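You operate a simulated robot arm through the tools that you are given. There is no shell and no other tool.

The job below is to be done with a simulated robot arm. You get a single attempt, and the scene is never put back.

JOB
Fit the green roll in the banding machine and band the waiting stack.
Fine: it is out of paper; switch off before the cover opens; bare core onto the bench; cover shut; one band; pull the sliding plate out; the other roll stays; the other stacks stay unbanded where they lie. Where these are worked on the way, their far stop is far enough and under half their travel is too little: blue cover.

It is judged by the outcome, as a careful person would: the job done as asked, and still so three seconds after it is handed in. It fails if anything else is knocked over, pushed out of place, dropped, spilled or broken. A push-on lid holds only when it is set on centred and level and pressed home; a screw cap is set on level and turned clockwise until tight.

ROBOT AND FRAMES
A 7-joint arm with a two-finger parallel gripper, fixed in place. Base frame: the origin is at the foot of the arm, x ahead of it, y to its left, z up. Readings come in cm, degrees, newtons and seconds.
Its first joint turns from -166.0 to 166.0 degrees. Payload 4.4 kg.
The TCP is the grasp point between the finger pads, 2.3 cm short of the fingertips. In the tool frame z runs along the fingers and y along their closing line. The gripper opens to 9.4 cm. The fingers are 3.8 cm wide and 1 cm thick; the gripper's body (5.4 by 9.6 cm) begins 3.9 cm behind the TCP.
Orientation is that of the tool frame in the base frame, as [roll, pitch, yaw] about the fixed x, y, z axes, in that order (R = Rz(yaw) Ry(pitch) Rx(roll)). With the fingers straight down and closing along the base's y, the tool's x points along the base's -x, its y along +y and its z along -z.

CONTROLS
- The arm moves only by the tool servo_tool. Its argument "targets" is a list of rows, each an object of numbers (a shift or turn left out is 0, a gripper value left out holds the last): "dx", "dy", "dz": the shift along the tool's x, y, z in cm; "wx", "wy", "wz": the turn, a rotation vector about the tool's x, y, z in degrees; "hand": the finger opening in cm, from 0 to 9.4. In form: [{"dx": .., "dy": .., "dz": .., "wx": .., "wy": .., "wz": .., "hand": ..}, ...]. A call has 1 to 20 rows; each row shifts and turns the commanded pose from where the row before left it, along the tool's axes as they then stand. Each row takes 0.2 s and may step no farther than 5 cm and 8.6 degrees from the row before; otherwise, or with a gripper value out of range, the whole call is refused. A pose out of reach is approached as far as the arm can. The call stops where the force on the tool passes 90 N (or 10 N more than at its start, if that is more) or the arm is blocked; 0.2 s more then pass. The fingers move at their own pace (about 10.8 cm/s each) and stop on an object; they squeeze with about 23 N. The grip force told is the motor's: it shows also when the fingers shut on nothing. Time passes only in rows, and 0.2 s behind the last, so rows that do not move let the fingers close. The reply holds the time, the measured pose of the TCP, the force on the tool along the base axes, the opening and the grip force, in the units named above and with some noise, with the torque about the TCP (base axes, N m) and any sound that the robot's microphone picked up.
- Cameras (640 x 400 px; columns grow to the right, rows downward): "scene" is fixed at [22.22, 50.04, 146.93]; the picture's right is [-0.75, -0.67, 0.00], its down [-0.42, 0.47, -0.78] and it looks along [0.52, -0.58, -0.63] (base axes); focal length 214 px, centre (320, 200). "wrist" rides on the gripper at [8.6, 1.6, -7.4] in the tool frame; the picture's right is [-0.18, 0.98, 0.00], its down [-0.58, -0.11, -0.81] and it looks along [-0.79, -0.15, 0.59] (tool axes); focal length 243 px, centre (320, 200). There is no depth. A picture from a camera that has moved, and an enlarged one, comes with that camera's place and axes in the base frame and with its lens.
- get_image(camera): a new picture of that camera. It takes no simulated time.
- inspect(camera, box): a new picture of the part [left, top, right, bottom] of that camera's present view, enlarged. It takes no simulated time.
- sign_off(): hands the job in; it is judged then, once.

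Nothing tells you positions but the pictures and the camera data. Unless the task says otherwise, let go and move clear before handing in.

The tools are called after "Call:" as a command line: name --argument value ..., lists and objects as JSON in quotes. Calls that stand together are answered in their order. servo_tool: Moves the arm, as the interface text tells. Its arguments: {"type":"object","properties":{"targets":{"type":"array","items":{"type":"object","properties":{"dx":{"type":"number"},"dy":{"type":"number"},"dz":{"type":"number"},"wx":{"type":"number"},"wy":{"type":"number"},"wz":{"type":"number"},"hand":{"type":"number"}}}}},"required":["targets"]} The other tools are called the same way: get_image (camera) takes a picture; inspect (camera, box) takes an enlarged picture of a part of a camera's view; sign_off () hands the job in.

At the start:

```text
time_s: 0.0
tool_pos: [42.77, 13.59, 128.56]
orientation: [180.0, 0.1, 180.0]
contact_force: [0.2, 0.3, 0.4]
moment: [0.03, -0.01, 0.02]
grip_width: 9.41
gripper_force: 0.1
```

scene: 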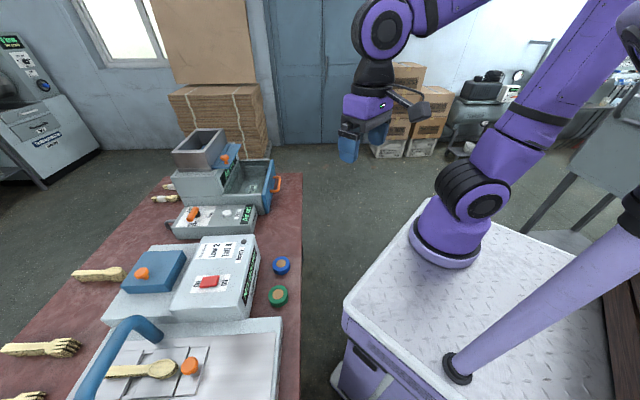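
wrist: 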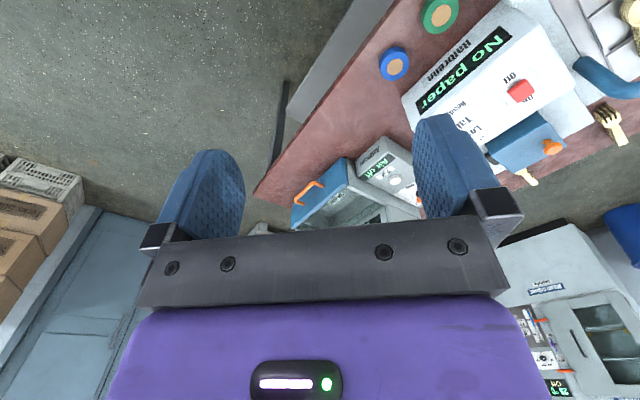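

I see a bench with a banding machine (white box with red switch, blue cover), two rolls (blue, green), and a tray with a sliding plate. I'll look closer at each part first.

Call:
inspect --camera "scene" --box '[60, 220, 310, 400]'

Call:
inspect --camera "scene" --box '[150, 120, 310, 240]'

Call:
inspect --camera "scene" --box '[100, 220, 300, 330]'

Call:
inspect --camera "scene" --box '[0, 300, 300, 400]'

Call:
inspect --camera "wrist" --box '[360, 0, 640, 200]'

```text
2.22 times, centred on (185, 310) of scene
camera zoom: at [22.22, 50.04, 146.93], right [-0.75, -0.67, 0.0], down [-0.42, 0.47, -0.78], along [0.52, -0.58, -0.63], focal length 477 px, centre (620, -44)
```

zoom: 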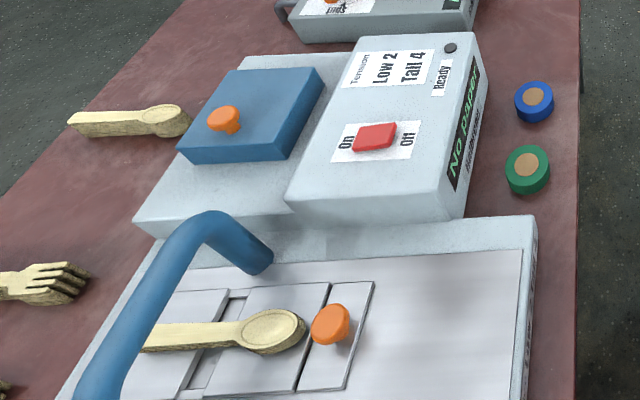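

```text
3.33 times, centred on (230, 180) of scene
camera zoom: at [22.22, 50.04, 146.93], right [-0.75, -0.67, 0.0], down [-0.42, 0.47, -0.78], along [0.52, -0.58, -0.63], focal length 715 px, centre (620, 267)
```

zoom: 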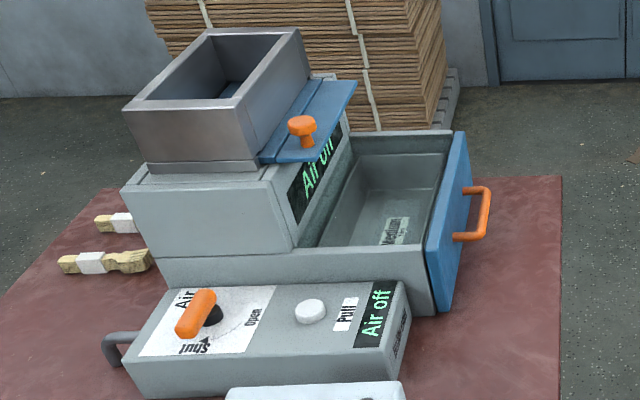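

```text
3.20 times, centred on (200, 275) of scene
camera zoom: at [22.22, 50.04, 146.93], right [-0.75, -0.67, 0.0], down [-0.42, 0.47, -0.78], along [0.52, -0.58, -0.63], focal length 686 px, centre (704, -40)
```

zoom: 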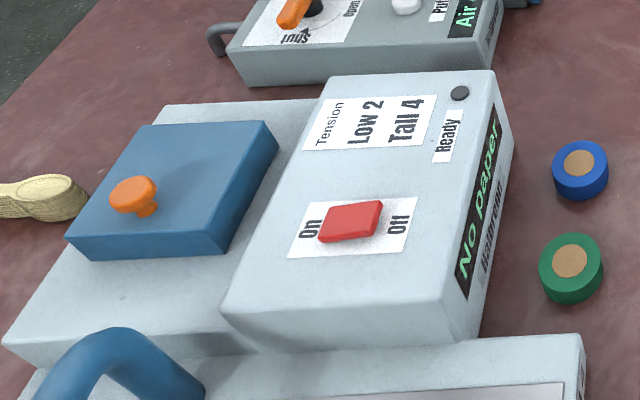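

```text
2.13 times, centred on (150, 350) of scene
camera zoom: at [22.22, 50.04, 146.93], right [-0.75, -0.67, 0.0], down [-0.42, 0.47, -0.78], along [0.52, -0.58, -0.63], focal length 458 px, centre (683, -120)
```

zoom: 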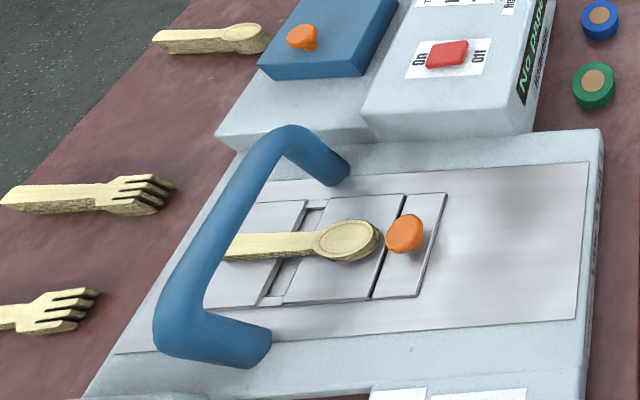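

```text
2.00 times, centred on (500, 100) of wrist
camera zoom: at [34.04, 15.09, 135.96], right [0.18, 0.98, 0.0], down [0.58, -0.11, 0.81], along [0.79, -0.15, -0.59], focal length 485 px, centre (-40, 400)
```

zoom: 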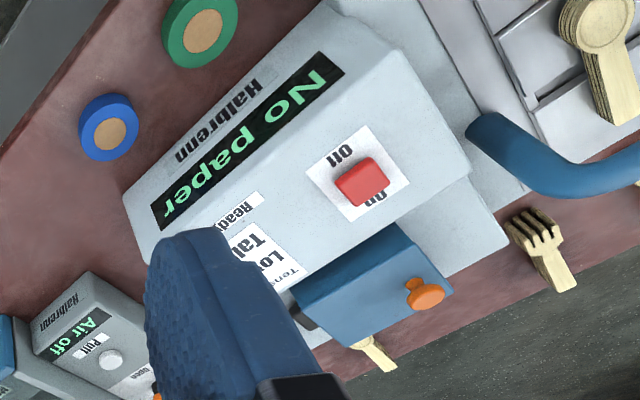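

The bench runs diagonally with its front edge about 55 cm from the base along azimuth ~45°, and its top is near z≈80. I'll swing the tool to face the bench squarely for a better look.

Call:
servo_tool --targets '[{"dx": 1.3, "dy": 3.5}, {"dx": 1.3, "dy": 3.5}, {"dx": 1.3, "dy": 3.5}, {"dx": 1.3, "dy": 3.5}, {"dx": 1.3, "dy": 3.5}, {"dx": 1.3, "dy": 3.5}, {"wz": -7.5}, {"wz": -7.5}, {"wz": -7.5}, {"wz": -7.5}, {"wz": -7.5}, {"wz": -7.5}, {}]'

Call:
get_image --camera "wrist"

```text
time_s: 2.8
tool_pos: [35.0, 34.45, 128.59]
orientation: [180.0, 0.0, -134.9]
contact_force: [0.9, 0.5, 0.1]
moment: [0.04, 0.02, 0.03]
grip_width: 9.4
gripper_force: 0.1
```

```text
taken
camera wrist: at [27.61, 29.48, 136.01], right [-0.57, 0.82, 0.0], down [0.49, 0.33, 0.81], along [0.66, 0.46, -0.59], focal length 243 px, centre (320, 200)
```

wrist: 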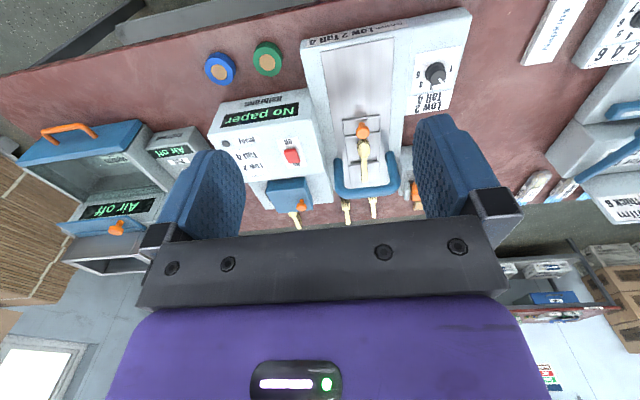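

The whole station is in view now; there is a dial with a scale beside the plate. I'll enlarge it.

Call:
inspect --camera "wrist" --box '[290, 0, 490, 130]'

Call:
inspect --camera "wrist" --box '[200, 90, 420, 230]'

Call:
inspect --camera "wrist" --box '[500, 0, 640, 230]'

Call:
inspect --camera "wrist" --box '[400, 50, 480, 120]'

Call:
inspect --camera "wrist" --box '[300, 0, 480, 60]'

```text
3.08 times, centred on (390, 65) of wrist
camera zoom: at [27.61, 29.48, 136.01], right [-0.57, 0.82, 0.0], down [0.49, 0.33, 0.81], along [0.66, 0.46, -0.59], focal length 746 px, centre (105, 615)
```

zoom: 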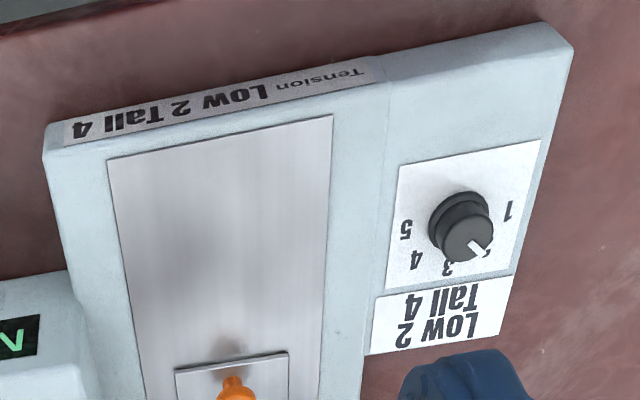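

```text
2.86 times, centred on (310, 160) of wrist
camera zoom: at [27.61, 29.48, 136.01], right [-0.57, 0.82, 0.0], down [0.49, 0.33, 0.81], along [0.66, 0.46, -0.59], focal length 693 px, centre (349, 314)
```

zoom: 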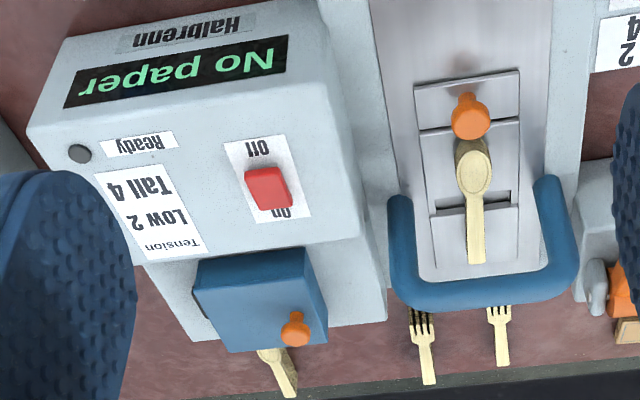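

```text
1.74 times, centred on (570, 115) of wrist
camera zoom: at [27.61, 29.48, 136.01], right [-0.57, 0.82, 0.0], down [0.49, 0.33, 0.81], along [0.66, 0.46, -0.59], focal length 422 px, centre (-115, 348)
```

zoom: 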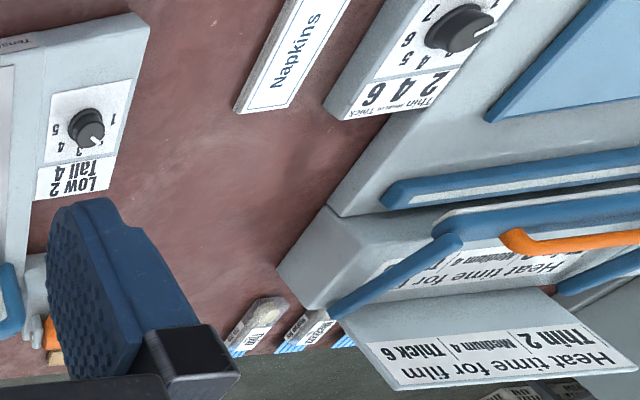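

```text
5.71 times, centred on (440, 85) of wrist
camera zoom: at [27.61, 29.48, 136.01], right [-0.57, 0.82, 0.0], down [0.49, 0.33, 0.81], along [0.66, 0.46, -0.59], focal length 1386 px, centre (-366, 857)
```

zoom: 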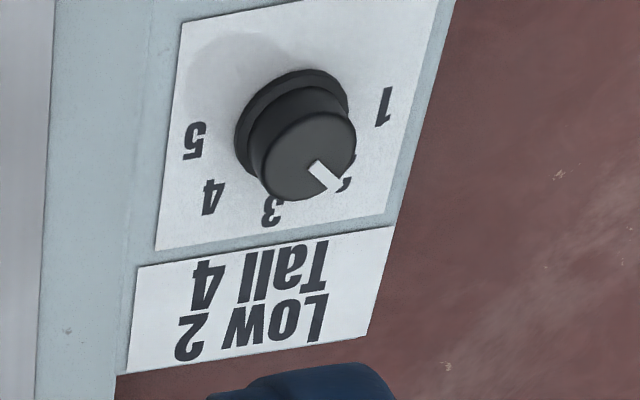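

```text
3.56 times, centred on (390, 30) of wrist
camera zoom: at [27.61, 29.48, 136.01], right [-0.57, 0.82, 0.0], down [0.49, 0.33, 0.81], along [0.66, 0.46, -0.59], focal length 863 px, centre (71, 804)
```

zoom: 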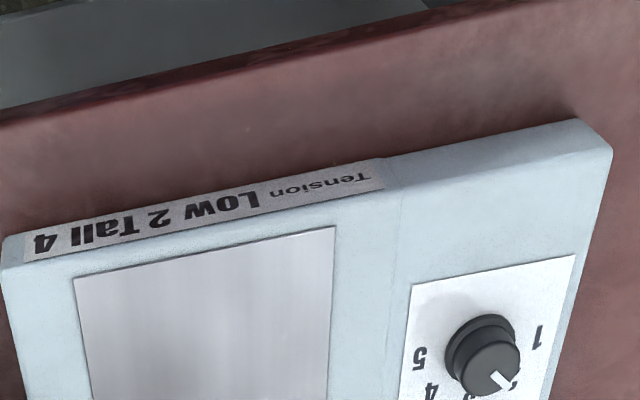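

The dial sits at 2 (Low 2 / Tall 4), so I need to judge whether the waiting spoon stack is low or tall. I'll move closer over the machine.

Call:
servo_tool --targets '[{"dx": -4, "dy": -2, "dz": 2}, {"dx": -4, "dy": -2, "dz": 2}, {"dx": -4, "dy": -2, "dz": 2}, {"dx": -4, "dy": -2, "dz": 2}, {"dz": 3}, {}]'

Call:
get_image --camera "wrist"

Call:
get_image --camera "scene"

```text
time_s: 4.2
tool_pos: [51.74, 40.34, 117.65]
orientation: [180.0, 0.1, -134.9]
contact_force: [0.3, -0.2, 0.0]
moment: [-0.03, -0.01, -0.02]
grip_width: 9.39
gripper_force: 0.1
```

```text
taken
camera wrist: at [44.56, 35.29, 125.04], right [-0.56, 0.83, 0.0], down [0.49, 0.33, 0.81], along [0.67, 0.46, -0.59], focal length 243 px, centre (320, 200)
```

wrist: 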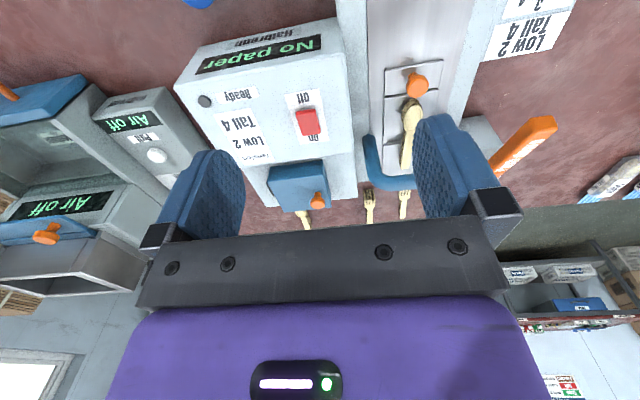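

```text
taken
```

scene: 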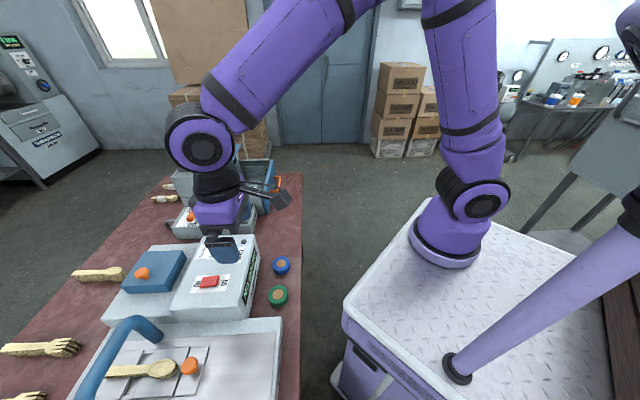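

Call:
inspect --camera "wrist" --box '[340, 50, 480, 230]'

Call:
inspect --camera "wrist" --box '[230, 130, 370, 235]'

Call:
inspect --camera "scene" --box '[60, 300, 260, 400]'

Call:
inspect --camera "scene" --box '[0, 250, 200, 400]'

```text
2.22 times, centred on (410, 140) of wrist
camera zoom: at [44.56, 35.29, 125.04], right [-0.56, 0.83, 0.0], down [0.49, 0.33, 0.81], along [0.67, 0.46, -0.59], focal length 539 px, centre (120, 333)
```

zoom: 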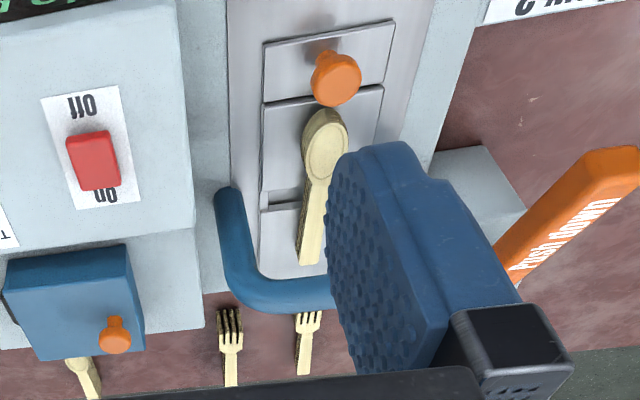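

```text
3.81 times, centred on (300, 182) of wrist
camera zoom: at [44.56, 35.29, 125.04], right [-0.56, 0.83, 0.0], down [0.49, 0.33, 0.81], along [0.67, 0.46, -0.59], focal length 924 px, centre (396, 267)
```

zoom: 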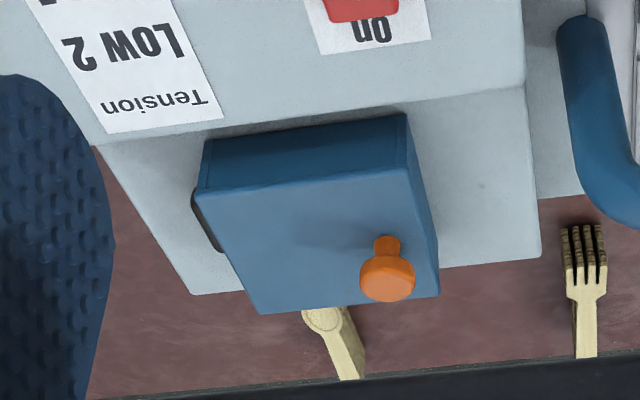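

```text
3.20 times, centred on (160, 350) of scene
camera zoom: at [22.22, 50.04, 146.93], right [-0.75, -0.67, 0.0], down [-0.42, 0.47, -0.78], along [0.52, -0.58, -0.63], focal length 686 px, centre (832, -280)
```

zoom: 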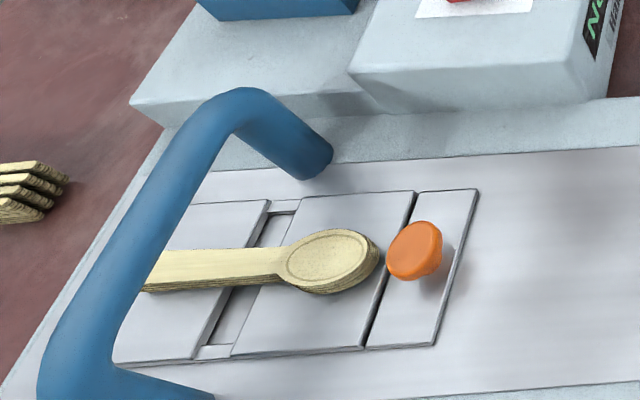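

```text
2.67 times, centred on (100, 325) of scene
camera zoom: at [22.22, 50.04, 146.93], right [-0.75, -0.67, 0.0], down [-0.42, 0.47, -0.78], along [0.52, -0.58, -0.63], focal length 572 px, centre (907, -133)
```

zoom: 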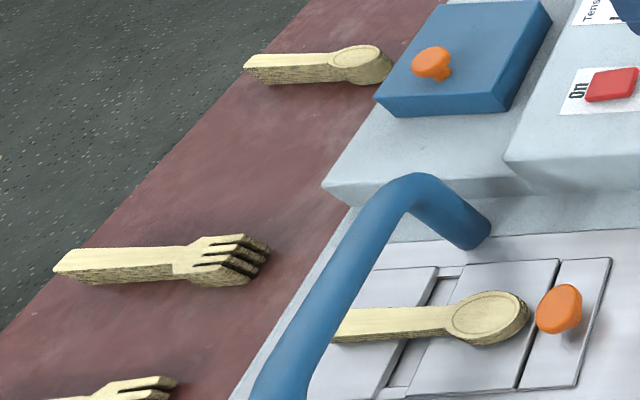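

There's an orange "Push down" lever left of the plate, partly hidden by the finger. I'll shift left to see it, the stack and the dial properly.

Call:
servo_tool --targets '[{"dy": 4}, {"dy": 4}, {"dy": 4}, {"dy": 4}, {"dx": 2}, {}]'

Call:
get_image --camera "wrist"

Call:
inspect --camera "wrist" --box '[220, 0, 440, 220]'

Call:
inspect --camera "wrist" --box '[240, 80, 360, 220]'

```text
time_s: 5.6
tool_pos: [39.14, 50.27, 117.53]
orientation: [-180.0, 0.0, -135.0]
contact_force: [-0.2, 0.1, -0.2]
moment: [-0.03, 0.01, 0.04]
grip_width: 9.41
gripper_force: 0.1
```

```text
taken
camera wrist: at [31.75, 45.27, 124.91], right [-0.56, 0.83, 0.0], down [0.49, 0.33, 0.81], along [0.67, 0.46, -0.59], focal length 243 px, centre (320, 200)
```

wrist: 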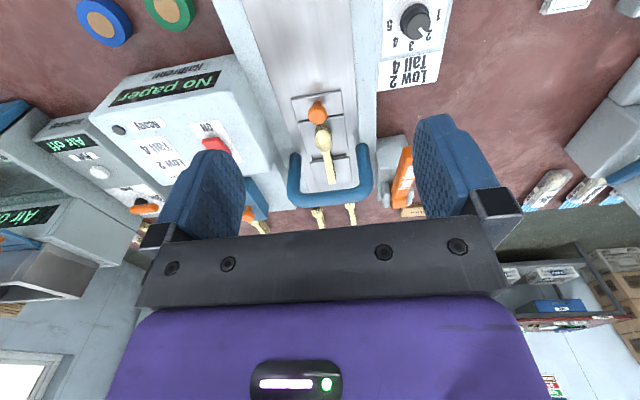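

```text
1.82 times, centred on (330, 110) of wrist
camera zoom: at [31.75, 45.27, 124.91], right [-0.56, 0.83, 0.0], down [0.49, 0.33, 0.81], along [0.67, 0.46, -0.59], focal length 441 px, centre (302, 364)
```

zoom: 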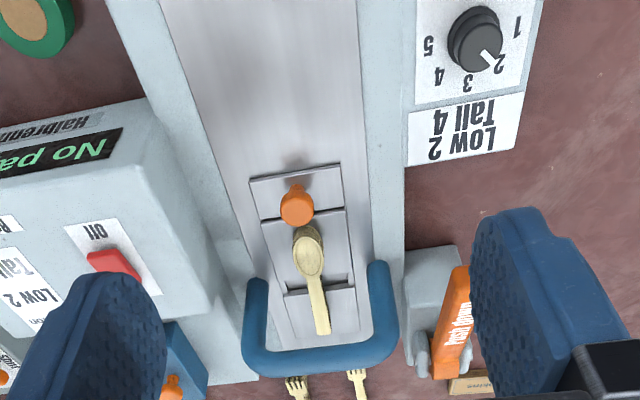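

```text
2.86 times, centred on (300, 150) of wrist
camera zoom: at [31.75, 45.27, 124.91], right [-0.56, 0.83, 0.0], down [0.49, 0.33, 0.81], along [0.67, 0.46, -0.59], focal length 693 px, centre (377, 343)
```

zoom: 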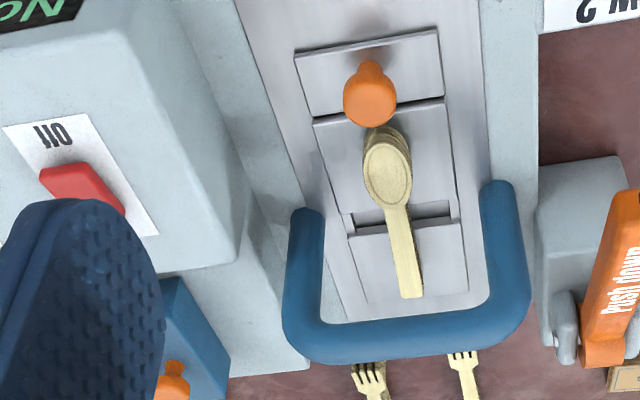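

Call:
servo_tool --targets '[{"dy": 4}, {"dy": 4}, {"dy": 4}, {"dz": 4}, {"dz": 4}, {"dx": -3}, {}]'

Call:
get_image --camera "wrist"

Call:
inspect --camera "wrist" --box '[260, 60, 420, 230]'

Call:
inspect --camera "wrist" --box '[160, 20, 320, 150]'

```text
time_s: 7.2
tool_pos: [32.62, 60.66, 109.59]
orientation: [179.9, 0.1, -135.0]
contact_force: [-0.5, -0.5, 0.0]
moment: [0.03, 0.02, -0.01]
grip_width: 9.41
gripper_force: 0.1
```

```text
taken
camera wrist: at [25.41, 55.66, 116.91], right [-0.56, 0.83, 0.0], down [0.49, 0.33, 0.81], along [0.67, 0.46, -0.59], focal length 243 px, centre (320, 200)
```

wrist: 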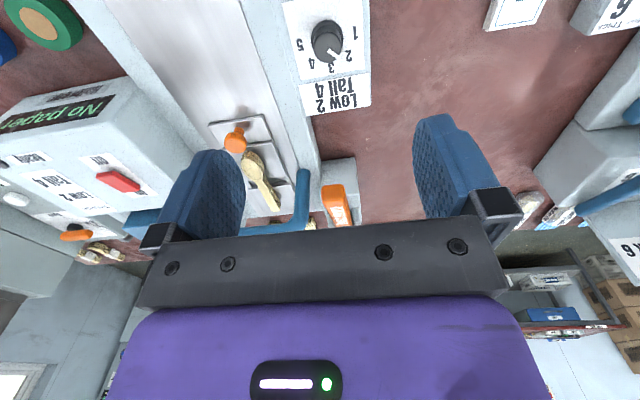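

```text
2.35 times, centred on (340, 145) of wrist
camera zoom: at [25.41, 55.66, 116.91], right [-0.56, 0.83, 0.0], down [0.49, 0.33, 0.81], along [0.67, 0.46, -0.59], focal length 571 px, centre (273, 329)
```

zoom: 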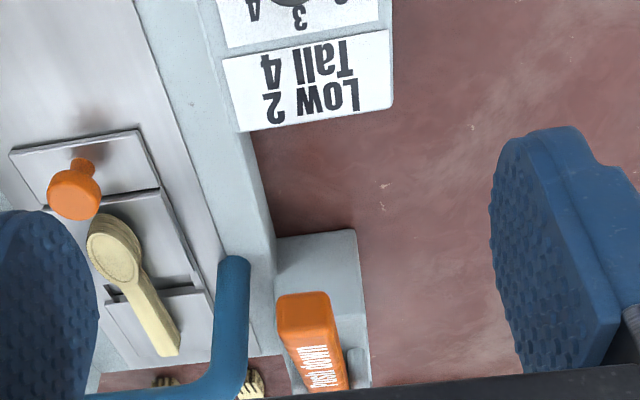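

```text
3.08 times, centred on (240, 85) of wrist
camera zoom: at [25.41, 55.66, 116.91], right [-0.56, 0.83, 0.0], down [0.49, 0.33, 0.81], along [0.67, 0.46, -0.59], focal length 746 px, centre (566, 554)
```

zoom: 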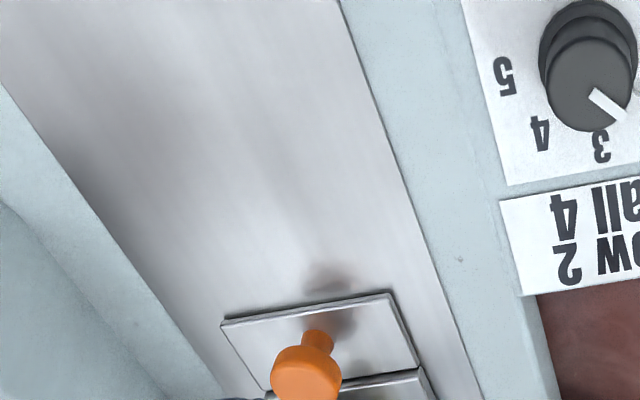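

The orange "Push down" lever left of the arch is the banding trigger. I'll drop down in front of the plate to judge the stack height from a flatter angle.

Call:
servo_tool --targets '[{"dy": -4.5}, {"dy": -4.5}, {"dy": -4.5}, {"dy": -3.5}, {"dz": 3.2}, {"dz": 3.2}, {"dz": 3.2}, {"dz": 3}, {}]'

Call:
get_image --camera "wrist"

Call:
inspect --camera "wrist" --box '[250, 110, 420, 230]'

```text
time_s: 9.2
tool_pos: [44.59, 48.76, 96.95]
orientation: [-180.0, 0.0, -135.0]
contact_force: [0.9, -1.0, -0.9]
moment: [-0.01, 0.0, -0.01]
grip_width: 9.41
gripper_force: 0.0
```

```text
taken
camera wrist: at [37.32, 43.75, 104.41], right [-0.56, 0.83, 0.0], down [0.49, 0.33, 0.81], along [0.67, 0.46, -0.59], focal length 243 px, centre (320, 200)
```

wrist: 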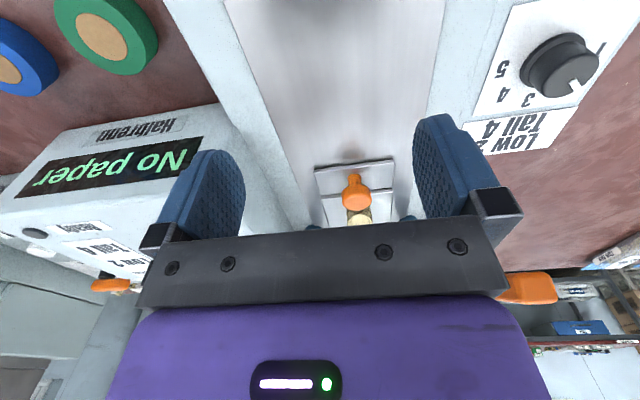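

```text
3.33 times, centred on (335, 170) of wrist
camera zoom: at [37.32, 43.75, 104.41], right [-0.56, 0.83, 0.0], down [0.49, 0.33, 0.81], along [0.67, 0.46, -0.59], focal length 809 px, centre (270, 300)
```

zoom: 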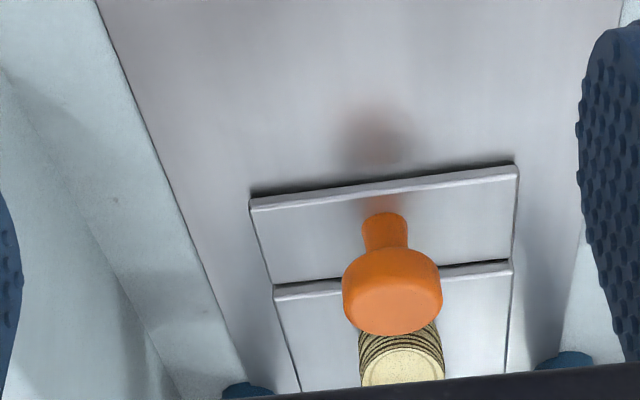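

Call:
servo_tool --targets '[{"dy": 4}, {"dy": 4}, {"wy": -7}, {"wy": -7}, {"wy": -7}, {}]'

Call:
get_image --camera "wrist"

Call:
inspect --camera "wrist" --box '[220, 110, 390, 230]'

```text
time_s: 10.6
tool_pos: [40.34, 53.84, 96.83]
orientation: [-179.8, 21.0, -136.1]
contact_force: [0.3, 0.0, 0.8]
moment: [-0.01, 0.0, -0.02]
grip_width: 9.38
gripper_force: 0.2
```

```text
taken
camera wrist: at [31.46, 47.67, 100.68], right [-0.56, 0.83, 0.06], down [0.26, 0.1, 0.96], along [0.79, 0.55, -0.27], focal length 243 px, centre (320, 200)
```

wrist: 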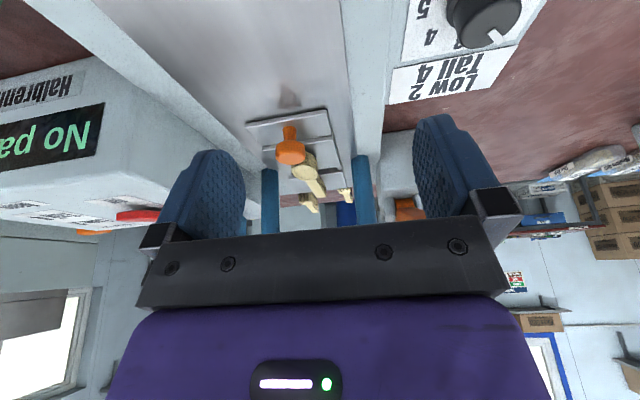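

```text
3.33 times, centred on (305, 170) of wrist
camera zoom: at [31.46, 47.67, 100.68], right [-0.56, 0.83, 0.06], down [0.26, 0.1, 0.96], along [0.79, 0.55, -0.27], focal length 809 px, centre (370, 300)
```

zoom: 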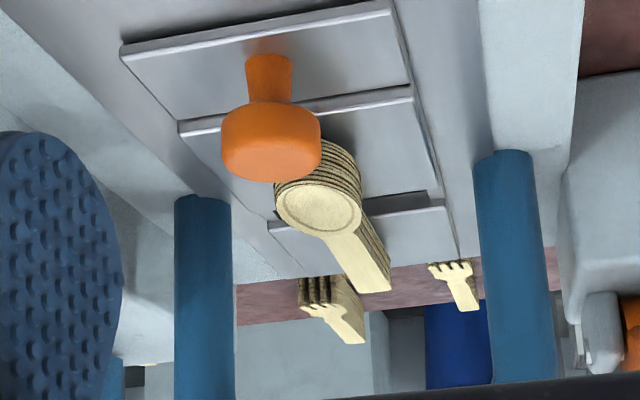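

Call:
inspect --camera "wrist" --box '[285, 140, 365, 220]'

Call:
inspect --camera "scene" --box '[100, 345, 200, 395]'

Call:
inspect --camera "scene" --box '[0, 330, 100, 400]'

Call:
inspect --camera "scene" --box '[60, 250, 160, 310]'

```text
5.00 times, centred on (325, 180) of wrist
camera zoom: at [31.46, 47.67, 100.68], right [-0.56, 0.83, 0.06], down [0.26, 0.1, 0.96], along [0.79, 0.55, -0.27], focal length 1213 px, centre (295, 300)
```

zoom: 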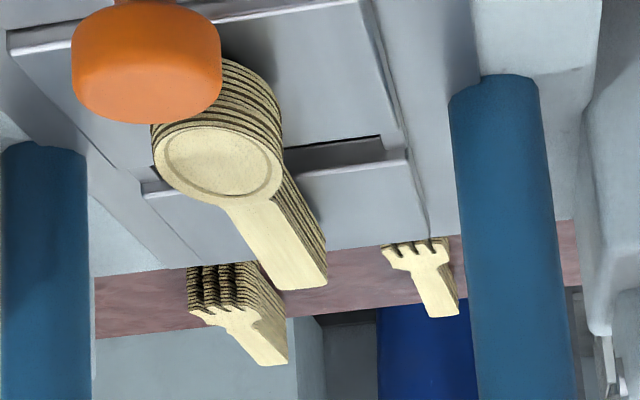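

```text
6.40 times, centred on (150, 370) of scene
camera zoom: at [22.22, 50.04, 146.93], right [-0.75, -0.67, 0.0], down [-0.42, 0.47, -0.78], along [0.52, -0.58, -0.63], focal length 1373 px, centre (1408, -888)
```

zoom: 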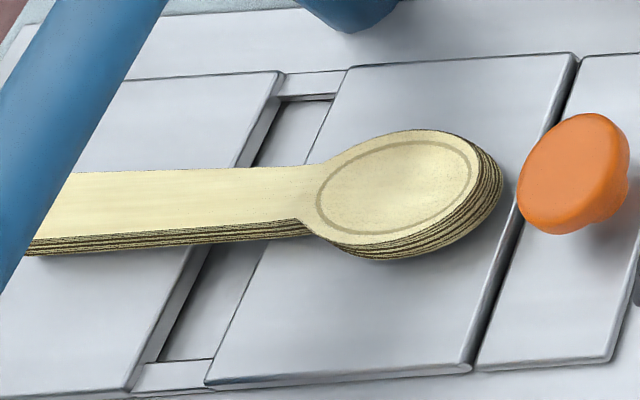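

```text
5.71 times, centred on (50, 365) of scene
camera zoom: at [22.22, 50.04, 146.93], right [-0.75, -0.67, 0.0], down [-0.42, 0.47, -0.78], along [0.52, -0.58, -0.63], focal length 1226 px, centre (1863, -743)
```

zoom: 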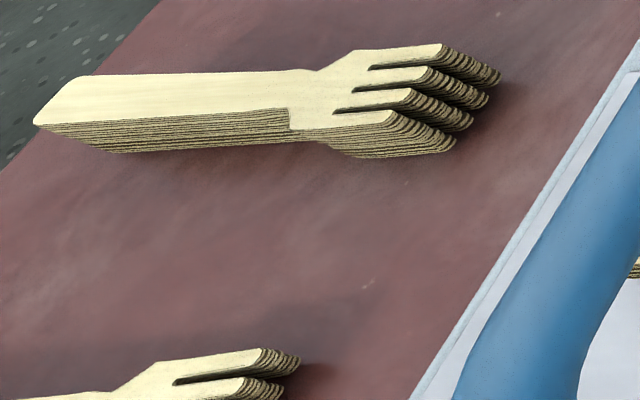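

```text
6.40 times, centred on (110, 280) of scene
camera zoom: at [22.22, 50.04, 146.93], right [-0.75, -0.67, 0.0], down [-0.42, 0.47, -0.78], along [0.52, -0.58, -0.63], focal length 1373 px, centre (1664, -312)
```

zoom: 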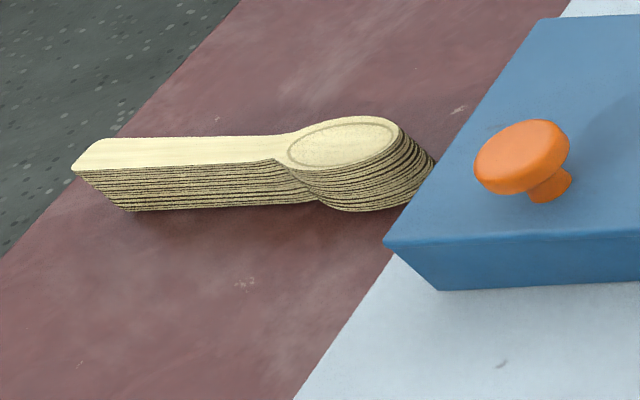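

The waiting stack has about 5–6 layers against about 10–11 in the tall stacks, so it is a low stack and wants tension 2. I'll look at the dial from more directly above to confirm its setting.

Call:
servo_tool --targets '[{"wy": 7}, {"wy": 7}, {"wy": 7}, {"dz": -3}, {"dy": 4.3, "dx": -2}, {"dy": 4.3, "dx": -2}, {}]'

Call:
get_image --camera "wrist"

Call:
inspect --camera "wrist" --box '[240, 0, 400, 100]'

```text
time_s: 12.2
tool_pos: [35.91, 63.22, 100.14]
orientation: [-179.9, 0.0, -135.0]
contact_force: [0.6, -0.2, 0.2]
moment: [0.02, 0.03, 0.02]
grip_width: 9.4
gripper_force: 0.0
```

```text
taken
camera wrist: at [28.59, 58.33, 107.61], right [-0.56, 0.83, 0.0], down [0.49, 0.33, 0.81], along [0.67, 0.46, -0.59], focal length 243 px, centre (320, 200)
```

wrist: 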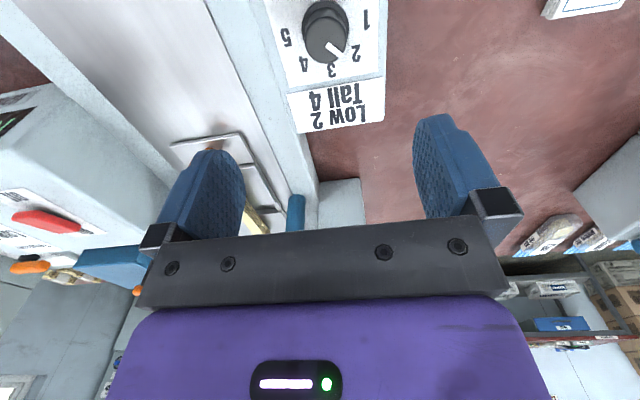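

```text
4.00 times, centred on (320, 50) of wrist
camera zoom: at [28.59, 58.33, 107.61], right [-0.56, 0.83, 0.0], down [0.49, 0.33, 0.81], along [0.67, 0.46, -0.59], focal length 970 px, centre (320, 800)
```

zoom: 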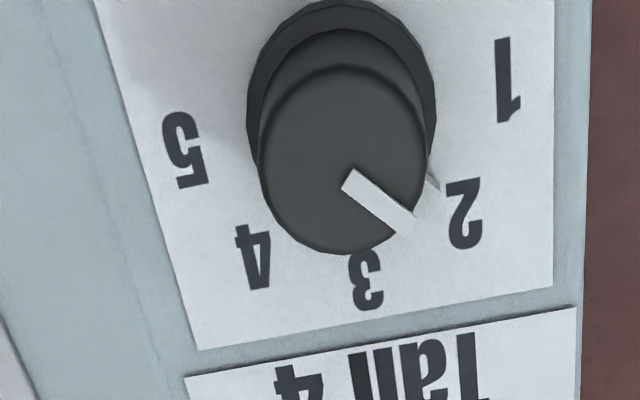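

The dial's pointer is on 2, which is right for this low stack, so it can stay. The red rocker is at about (65, 47, 94); I'll move over it for a close look before switching off.

Call:
servo_tool --targets '[{"dz": -4}, {"dy": -4.4}, {"dy": -4.4}, {"dy": -4.4}, {"dy": -4.4}, {"dy": -4.4}, {"dy": -4.4}, {"dy": -4.4}, {}]'

Call:
get_image --camera "wrist"

Call:
inspect --camera "wrist" --box '[230, 60, 430, 230]'

```text
time_s: 14.2
tool_pos: [57.74, 41.59, 104.19]
orientation: [-180.0, 0.1, -135.1]
contact_force: [1.9, -0.1, -1.1]
moment: [-0.01, 0.01, 0.0]
grip_width: 9.38
gripper_force: 0.1
```

```text
taken
camera wrist: at [50.36, 36.63, 111.59], right [-0.56, 0.83, 0.0], down [0.49, 0.33, 0.81], along [0.67, 0.46, -0.59], focal length 243 px, centre (320, 200)
```

wrist: 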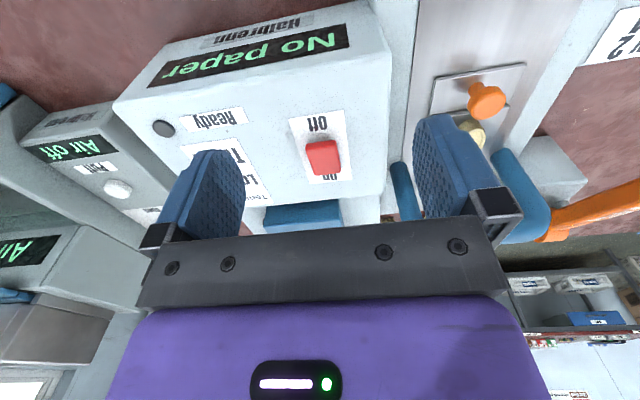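

```text
2.35 times, centred on (330, 145) of wrist
camera zoom: at [50.36, 36.63, 111.59], right [-0.56, 0.83, 0.0], down [0.49, 0.33, 0.81], along [0.67, 0.46, -0.59], focal length 571 px, centre (296, 329)
```

zoom: 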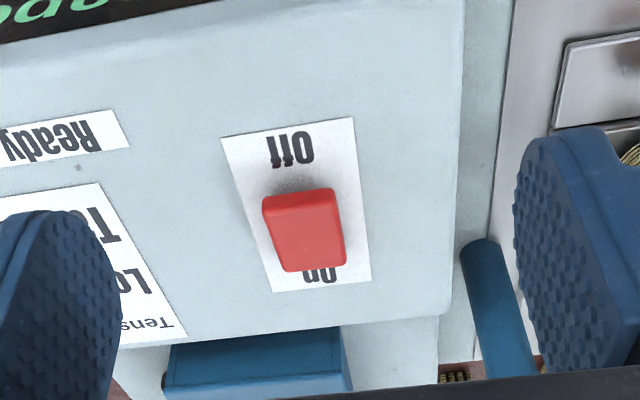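

The rocker's Off end (nearer the robot) is standing proud. I'll close the fingers and hover just over the Off end.

Call:
servo_tool --targets '[{"dx": -3.2, "dy": -0.5, "hand": 0}, {"dx": -3.2, "dy": -0.5}, {"dz": 3}, {"dz": 2.5}, {}, {}]'

Call:
inspect --camera "wrist" --box '[230, 60, 430, 230]'

Call:
inspect --camera "scene" --box '[140, 210, 280, 320]'

```text
time_s: 15.6
tool_pos: [62.83, 45.38, 98.44]
orientation: [-179.9, 0.0, -135.0]
contact_force: [-0.3, 0.5, 0.1]
moment: [0.0, 0.02, 0.03]
grip_width: 0.0
gripper_force: 22.7
```

```text
2.35 times, centred on (330, 145) of wrist
camera zoom: at [55.54, 40.45, 105.84], right [-0.56, 0.83, 0.0], down [0.49, 0.33, 0.81], along [0.67, 0.46, -0.59], focal length 571 px, centre (296, 329)
```

zoom: 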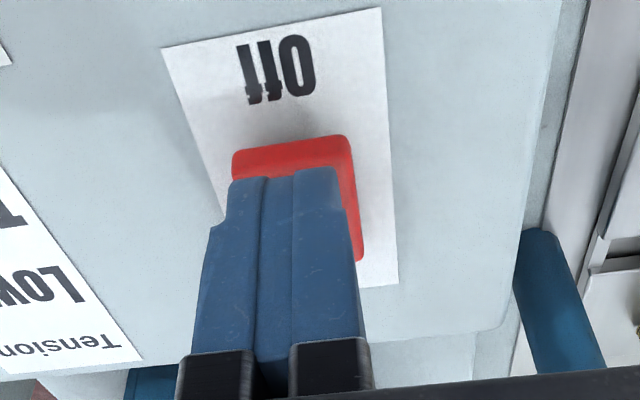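

```text
3.64 times, centred on (210, 265) of scene
camera zoom: at [22.22, 50.04, 146.93], right [-0.75, -0.67, 0.0], down [-0.42, 0.47, -0.78], along [0.52, -0.58, -0.63], focal length 780 px, centre (720, -36)
```

zoom: 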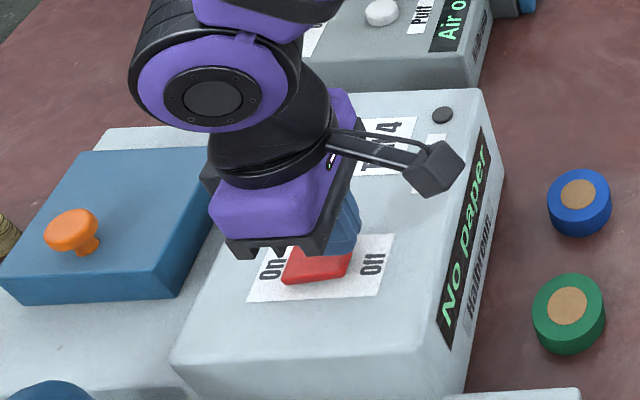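

Call:
servo_tool --targets '[{"dx": -0.4}, {"dz": 0.8}, {"dz": 0.7}, {"dz": 0.6}, {"dz": 0.5}]'

Call:
inspect --camera "wrist" --box '[230, 60, 430, 230]'

Call:
inspect --camera "scene" --box '[140, 210, 280, 320]'

```text
time_s: 16.9
tool_pos: [63.33, 45.77, 96.6]
orientation: [179.9, 0.7, -135.0]
contact_force: [-6.5, -7.4, 24.0]
moment: [-0.02, -0.06, -0.05]
grip_width: 0.0
gripper_force: 23.2
stopped in row 5: the force on the tool passed its limit at 93 N (the readings are from after the stop); the commanded pose is now the measured one
```

```text
2.35 times, centred on (330, 145) of wrist
camera zoom: at [56.03, 40.76, 103.98], right [-0.57, 0.82, 0.0], down [0.48, 0.33, 0.81], along [0.67, 0.46, -0.58], focal length 571 px, centre (296, 329)
```

zoom: 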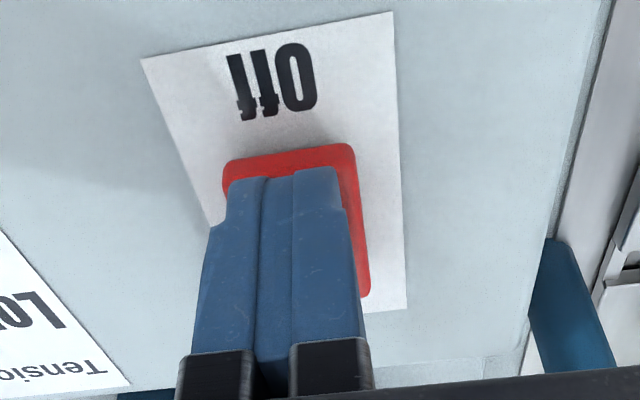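

```text
3.64 times, centred on (210, 265) of scene
camera zoom: at [22.22, 50.04, 146.93], right [-0.75, -0.67, 0.0], down [-0.42, 0.47, -0.78], along [0.52, -0.58, -0.63], focal length 780 px, centre (720, -36)
```

zoom: 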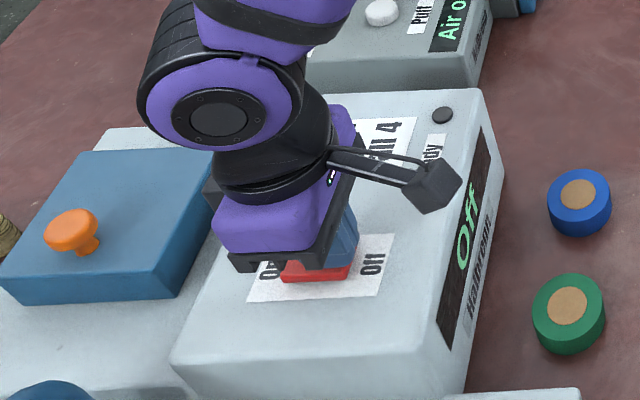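

The display now reads "Off". I'll lift off and look at the blue cover and its hinge.

Call:
servo_tool --targets '[{"dz": -3}, {"dz": -3, "hand": 9.4}, {"dz": -3}, {"dx": -2, "dy": 2}, {"dx": -2, "dy": 2}, {"wz": 7}, {"wz": 7}, {}]'

Call:
get_image --camera "wrist"

Call:
inspect --camera "wrist" --box '[230, 60, 430, 230]'

```text
time_s: 18.8
tool_pos: [63.43, 51.48, 105.5]
orientation: [179.7, 0.5, -149.0]
contact_force: [-0.5, -0.1, 0.2]
moment: [-0.01, -0.02, -0.01]
grip_width: 9.41
gripper_force: 0.1
```

```text
taken
camera wrist: at [55.03, 48.31, 112.84], right [-0.35, 0.94, 0.0], down [0.55, 0.2, 0.81], along [0.76, 0.28, -0.59], focal length 243 px, centre (320, 200)
```

wrist: 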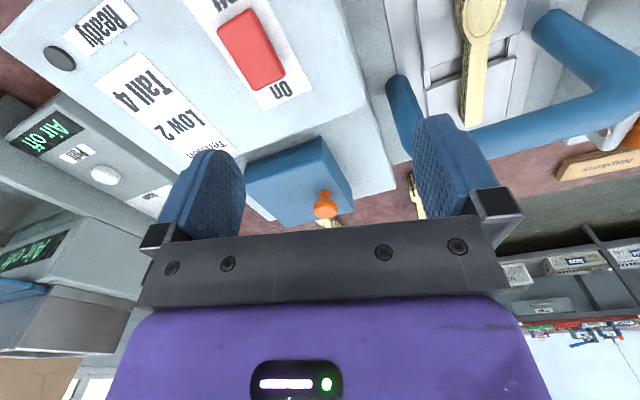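

```text
2.35 times, centred on (330, 145) of wrist
camera zoom: at [55.03, 48.31, 112.84], right [-0.35, 0.94, 0.0], down [0.55, 0.2, 0.81], along [0.76, 0.28, -0.59], focal length 571 px, centre (296, 329)
```

zoom: 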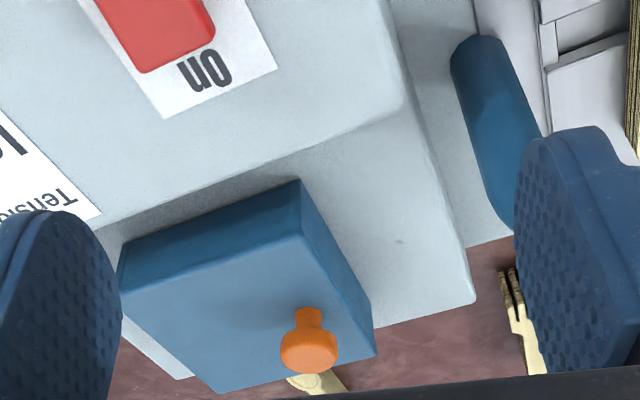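

I'll look at the cover's right side, where I suspect the hinge is.

Call:
servo_tool --targets '[{"dz": -4}, {"wz": -7}, {"wz": -7}, {"dy": -5}, {"dy": -5}, {"dy": -5}, {"dy": -5}, {"wz": -7}, {"wz": -7}, {"wz": -7}, {"wz": -7}, {}]'

Call:
get_image --camera "wrist"

Call:
inspect --camera "wrist" --box '[230, 60, 430, 230]'

```text
time_s: 21.4
tool_pos: [77.43, 37.23, 109.45]
orientation: [-179.9, 0.5, -106.9]
contact_force: [-0.3, -0.1, -0.1]
moment: [0.02, 0.02, -0.04]
grip_width: 9.4
gripper_force: 0.1
```

```text
taken
camera wrist: at [73.29, 29.39, 116.75], right [-0.89, 0.46, 0.0], down [0.27, 0.52, 0.81], along [0.38, 0.72, -0.58], focal length 243 px, centre (320, 200)
```

wrist: 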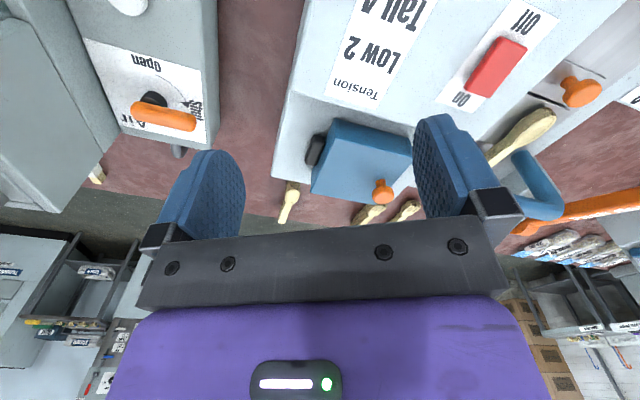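

```text
2.35 times, centred on (330, 145) of wrist
camera zoom: at [73.29, 29.39, 116.75], right [-0.89, 0.46, 0.0], down [0.27, 0.52, 0.81], along [0.38, 0.72, -0.58], focal length 571 px, centre (296, 329)
```

zoom: 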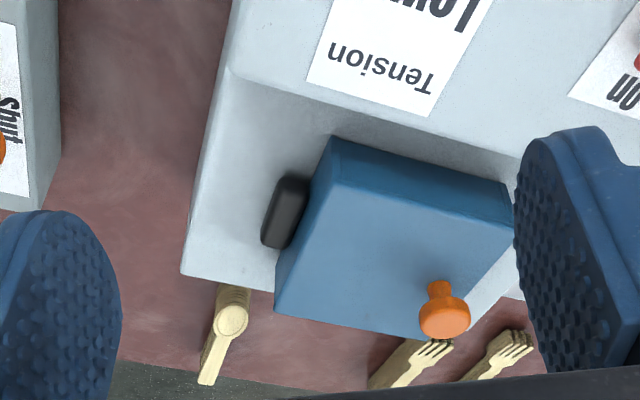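

Call:
inspect --camera "wrist" --box '[300, 100, 420, 220]'

Call:
inspect --camera "scene" --box '[90, 220, 200, 330]'

```text
3.33 times, centred on (360, 160) of wrist
camera zoom: at [73.29, 29.39, 116.75], right [-0.89, 0.46, 0.0], down [0.27, 0.52, 0.81], along [0.38, 0.72, -0.58], focal length 809 px, centre (187, 333)
```

zoom: 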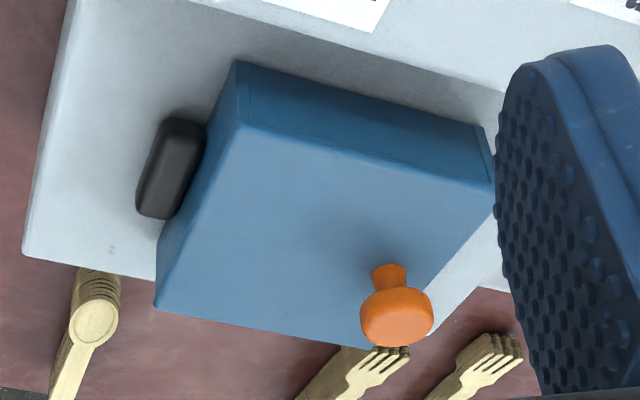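

```text
3.64 times, centred on (145, 275) of scene
camera zoom: at [22.22, 50.04, 146.93], right [-0.75, -0.67, 0.0], down [-0.42, 0.47, -0.78], along [0.52, -0.58, -0.63], focal length 780 px, centre (956, -73)
```

zoom: 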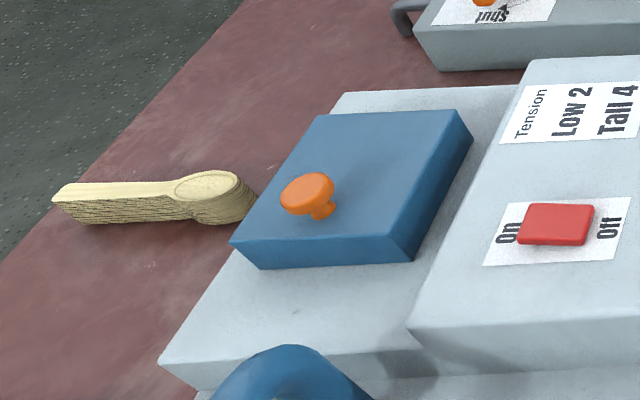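

The cover is hinged by the dark block on its right side; the knob is near its left edge at about (78, 57.6, 96). I'll turn the gripper so the fingers close along the bench depth and hover above the knob.

Call:
servo_tool --targets '[{"wz": 8.43}, {"wz": 8.43}, {"wz": 8.43}, {"wz": 8.43}, {"wz": 8.43}, {"wz": 8.43}, {"wz": 8.43}, {"wz": 8.43}, {"wz": 8.43}, {"wz": 8.43}, {"wz": 8.43}, {"wz": 8.43}, {"wz": 8.43}, {"wz": 8.43}, {"dx": 4, "dy": 3.5}, {"dx": 4, "dy": 3.5}, {"dx": 4, "dy": 3.5}, {}]'

Call:
get_image --camera "wrist"

Call:
get_image --camera "scene"

```text
refused: row 15 steps farther than a row can; nothing moved
```

```text
taken
camera wrist: at [73.29, 29.39, 116.75], right [-0.89, 0.46, 0.0], down [0.27, 0.52, 0.81], along [0.38, 0.72, -0.58], focal length 243 px, centre (320, 200)
```

wrist: 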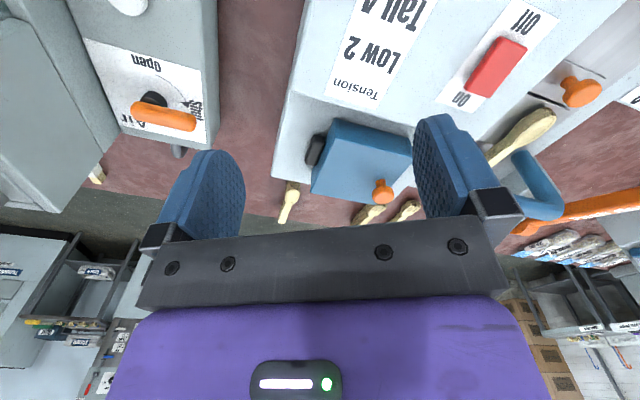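

```text
taken
```

scene: 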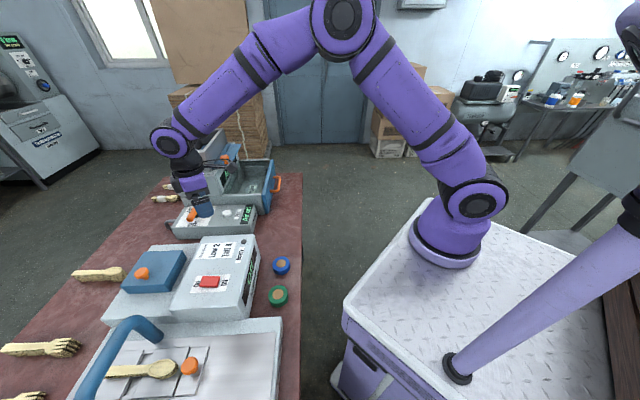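

Call:
servo_tool --targets '[{"wz": 8.43}, {"wz": 8.43}, {"wz": 8.43}, {"wz": 8.43}, {"wz": 8.43}, {"wz": 8.43}, {"wz": 8.43}, {"wz": 8.43}, {"wz": 8.43}, {"wz": 8.43}, {"wz": 8.43}, {"wz": 8.43}, {"wz": 8.43}, {"wz": 8.43}, {"dx": 3.5, "dy": 3.3}, {"dx": 3.5, "dy": 3.3}, {"dx": 3.5, "dy": 3.3}, {}]'

Call:
get_image --camera "wrist"

Call:
get_image --camera "scene"

```text
time_s: 25.1
tool_pos: [76.83, 51.53, 109.6]
orientation: [179.5, -0.1, 135.0]
contact_force: [-0.7, 0.0, 0.5]
moment: [0.0, 0.03, -0.04]
grip_width: 9.41
gripper_force: 0.2
```

```text
taken
camera wrist: at [71.94, 58.76, 117.03], right [0.83, 0.56, 0.01], down [0.33, -0.49, 0.8], along [0.46, -0.66, -0.59], focal length 243 px, centre (320, 200)
```

wrist: 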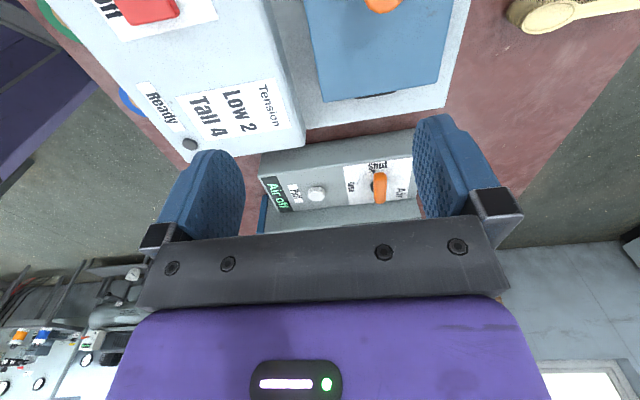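

```text
taken
```

scene: 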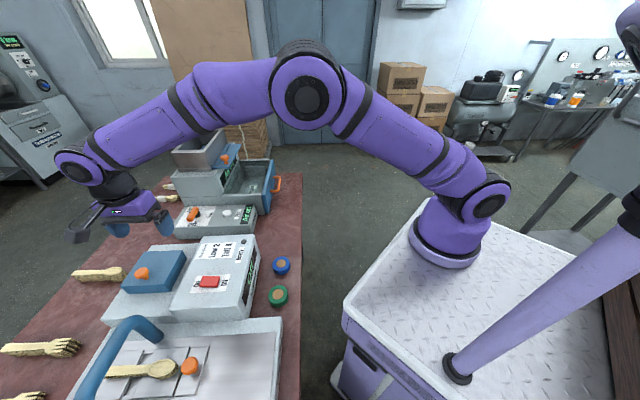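

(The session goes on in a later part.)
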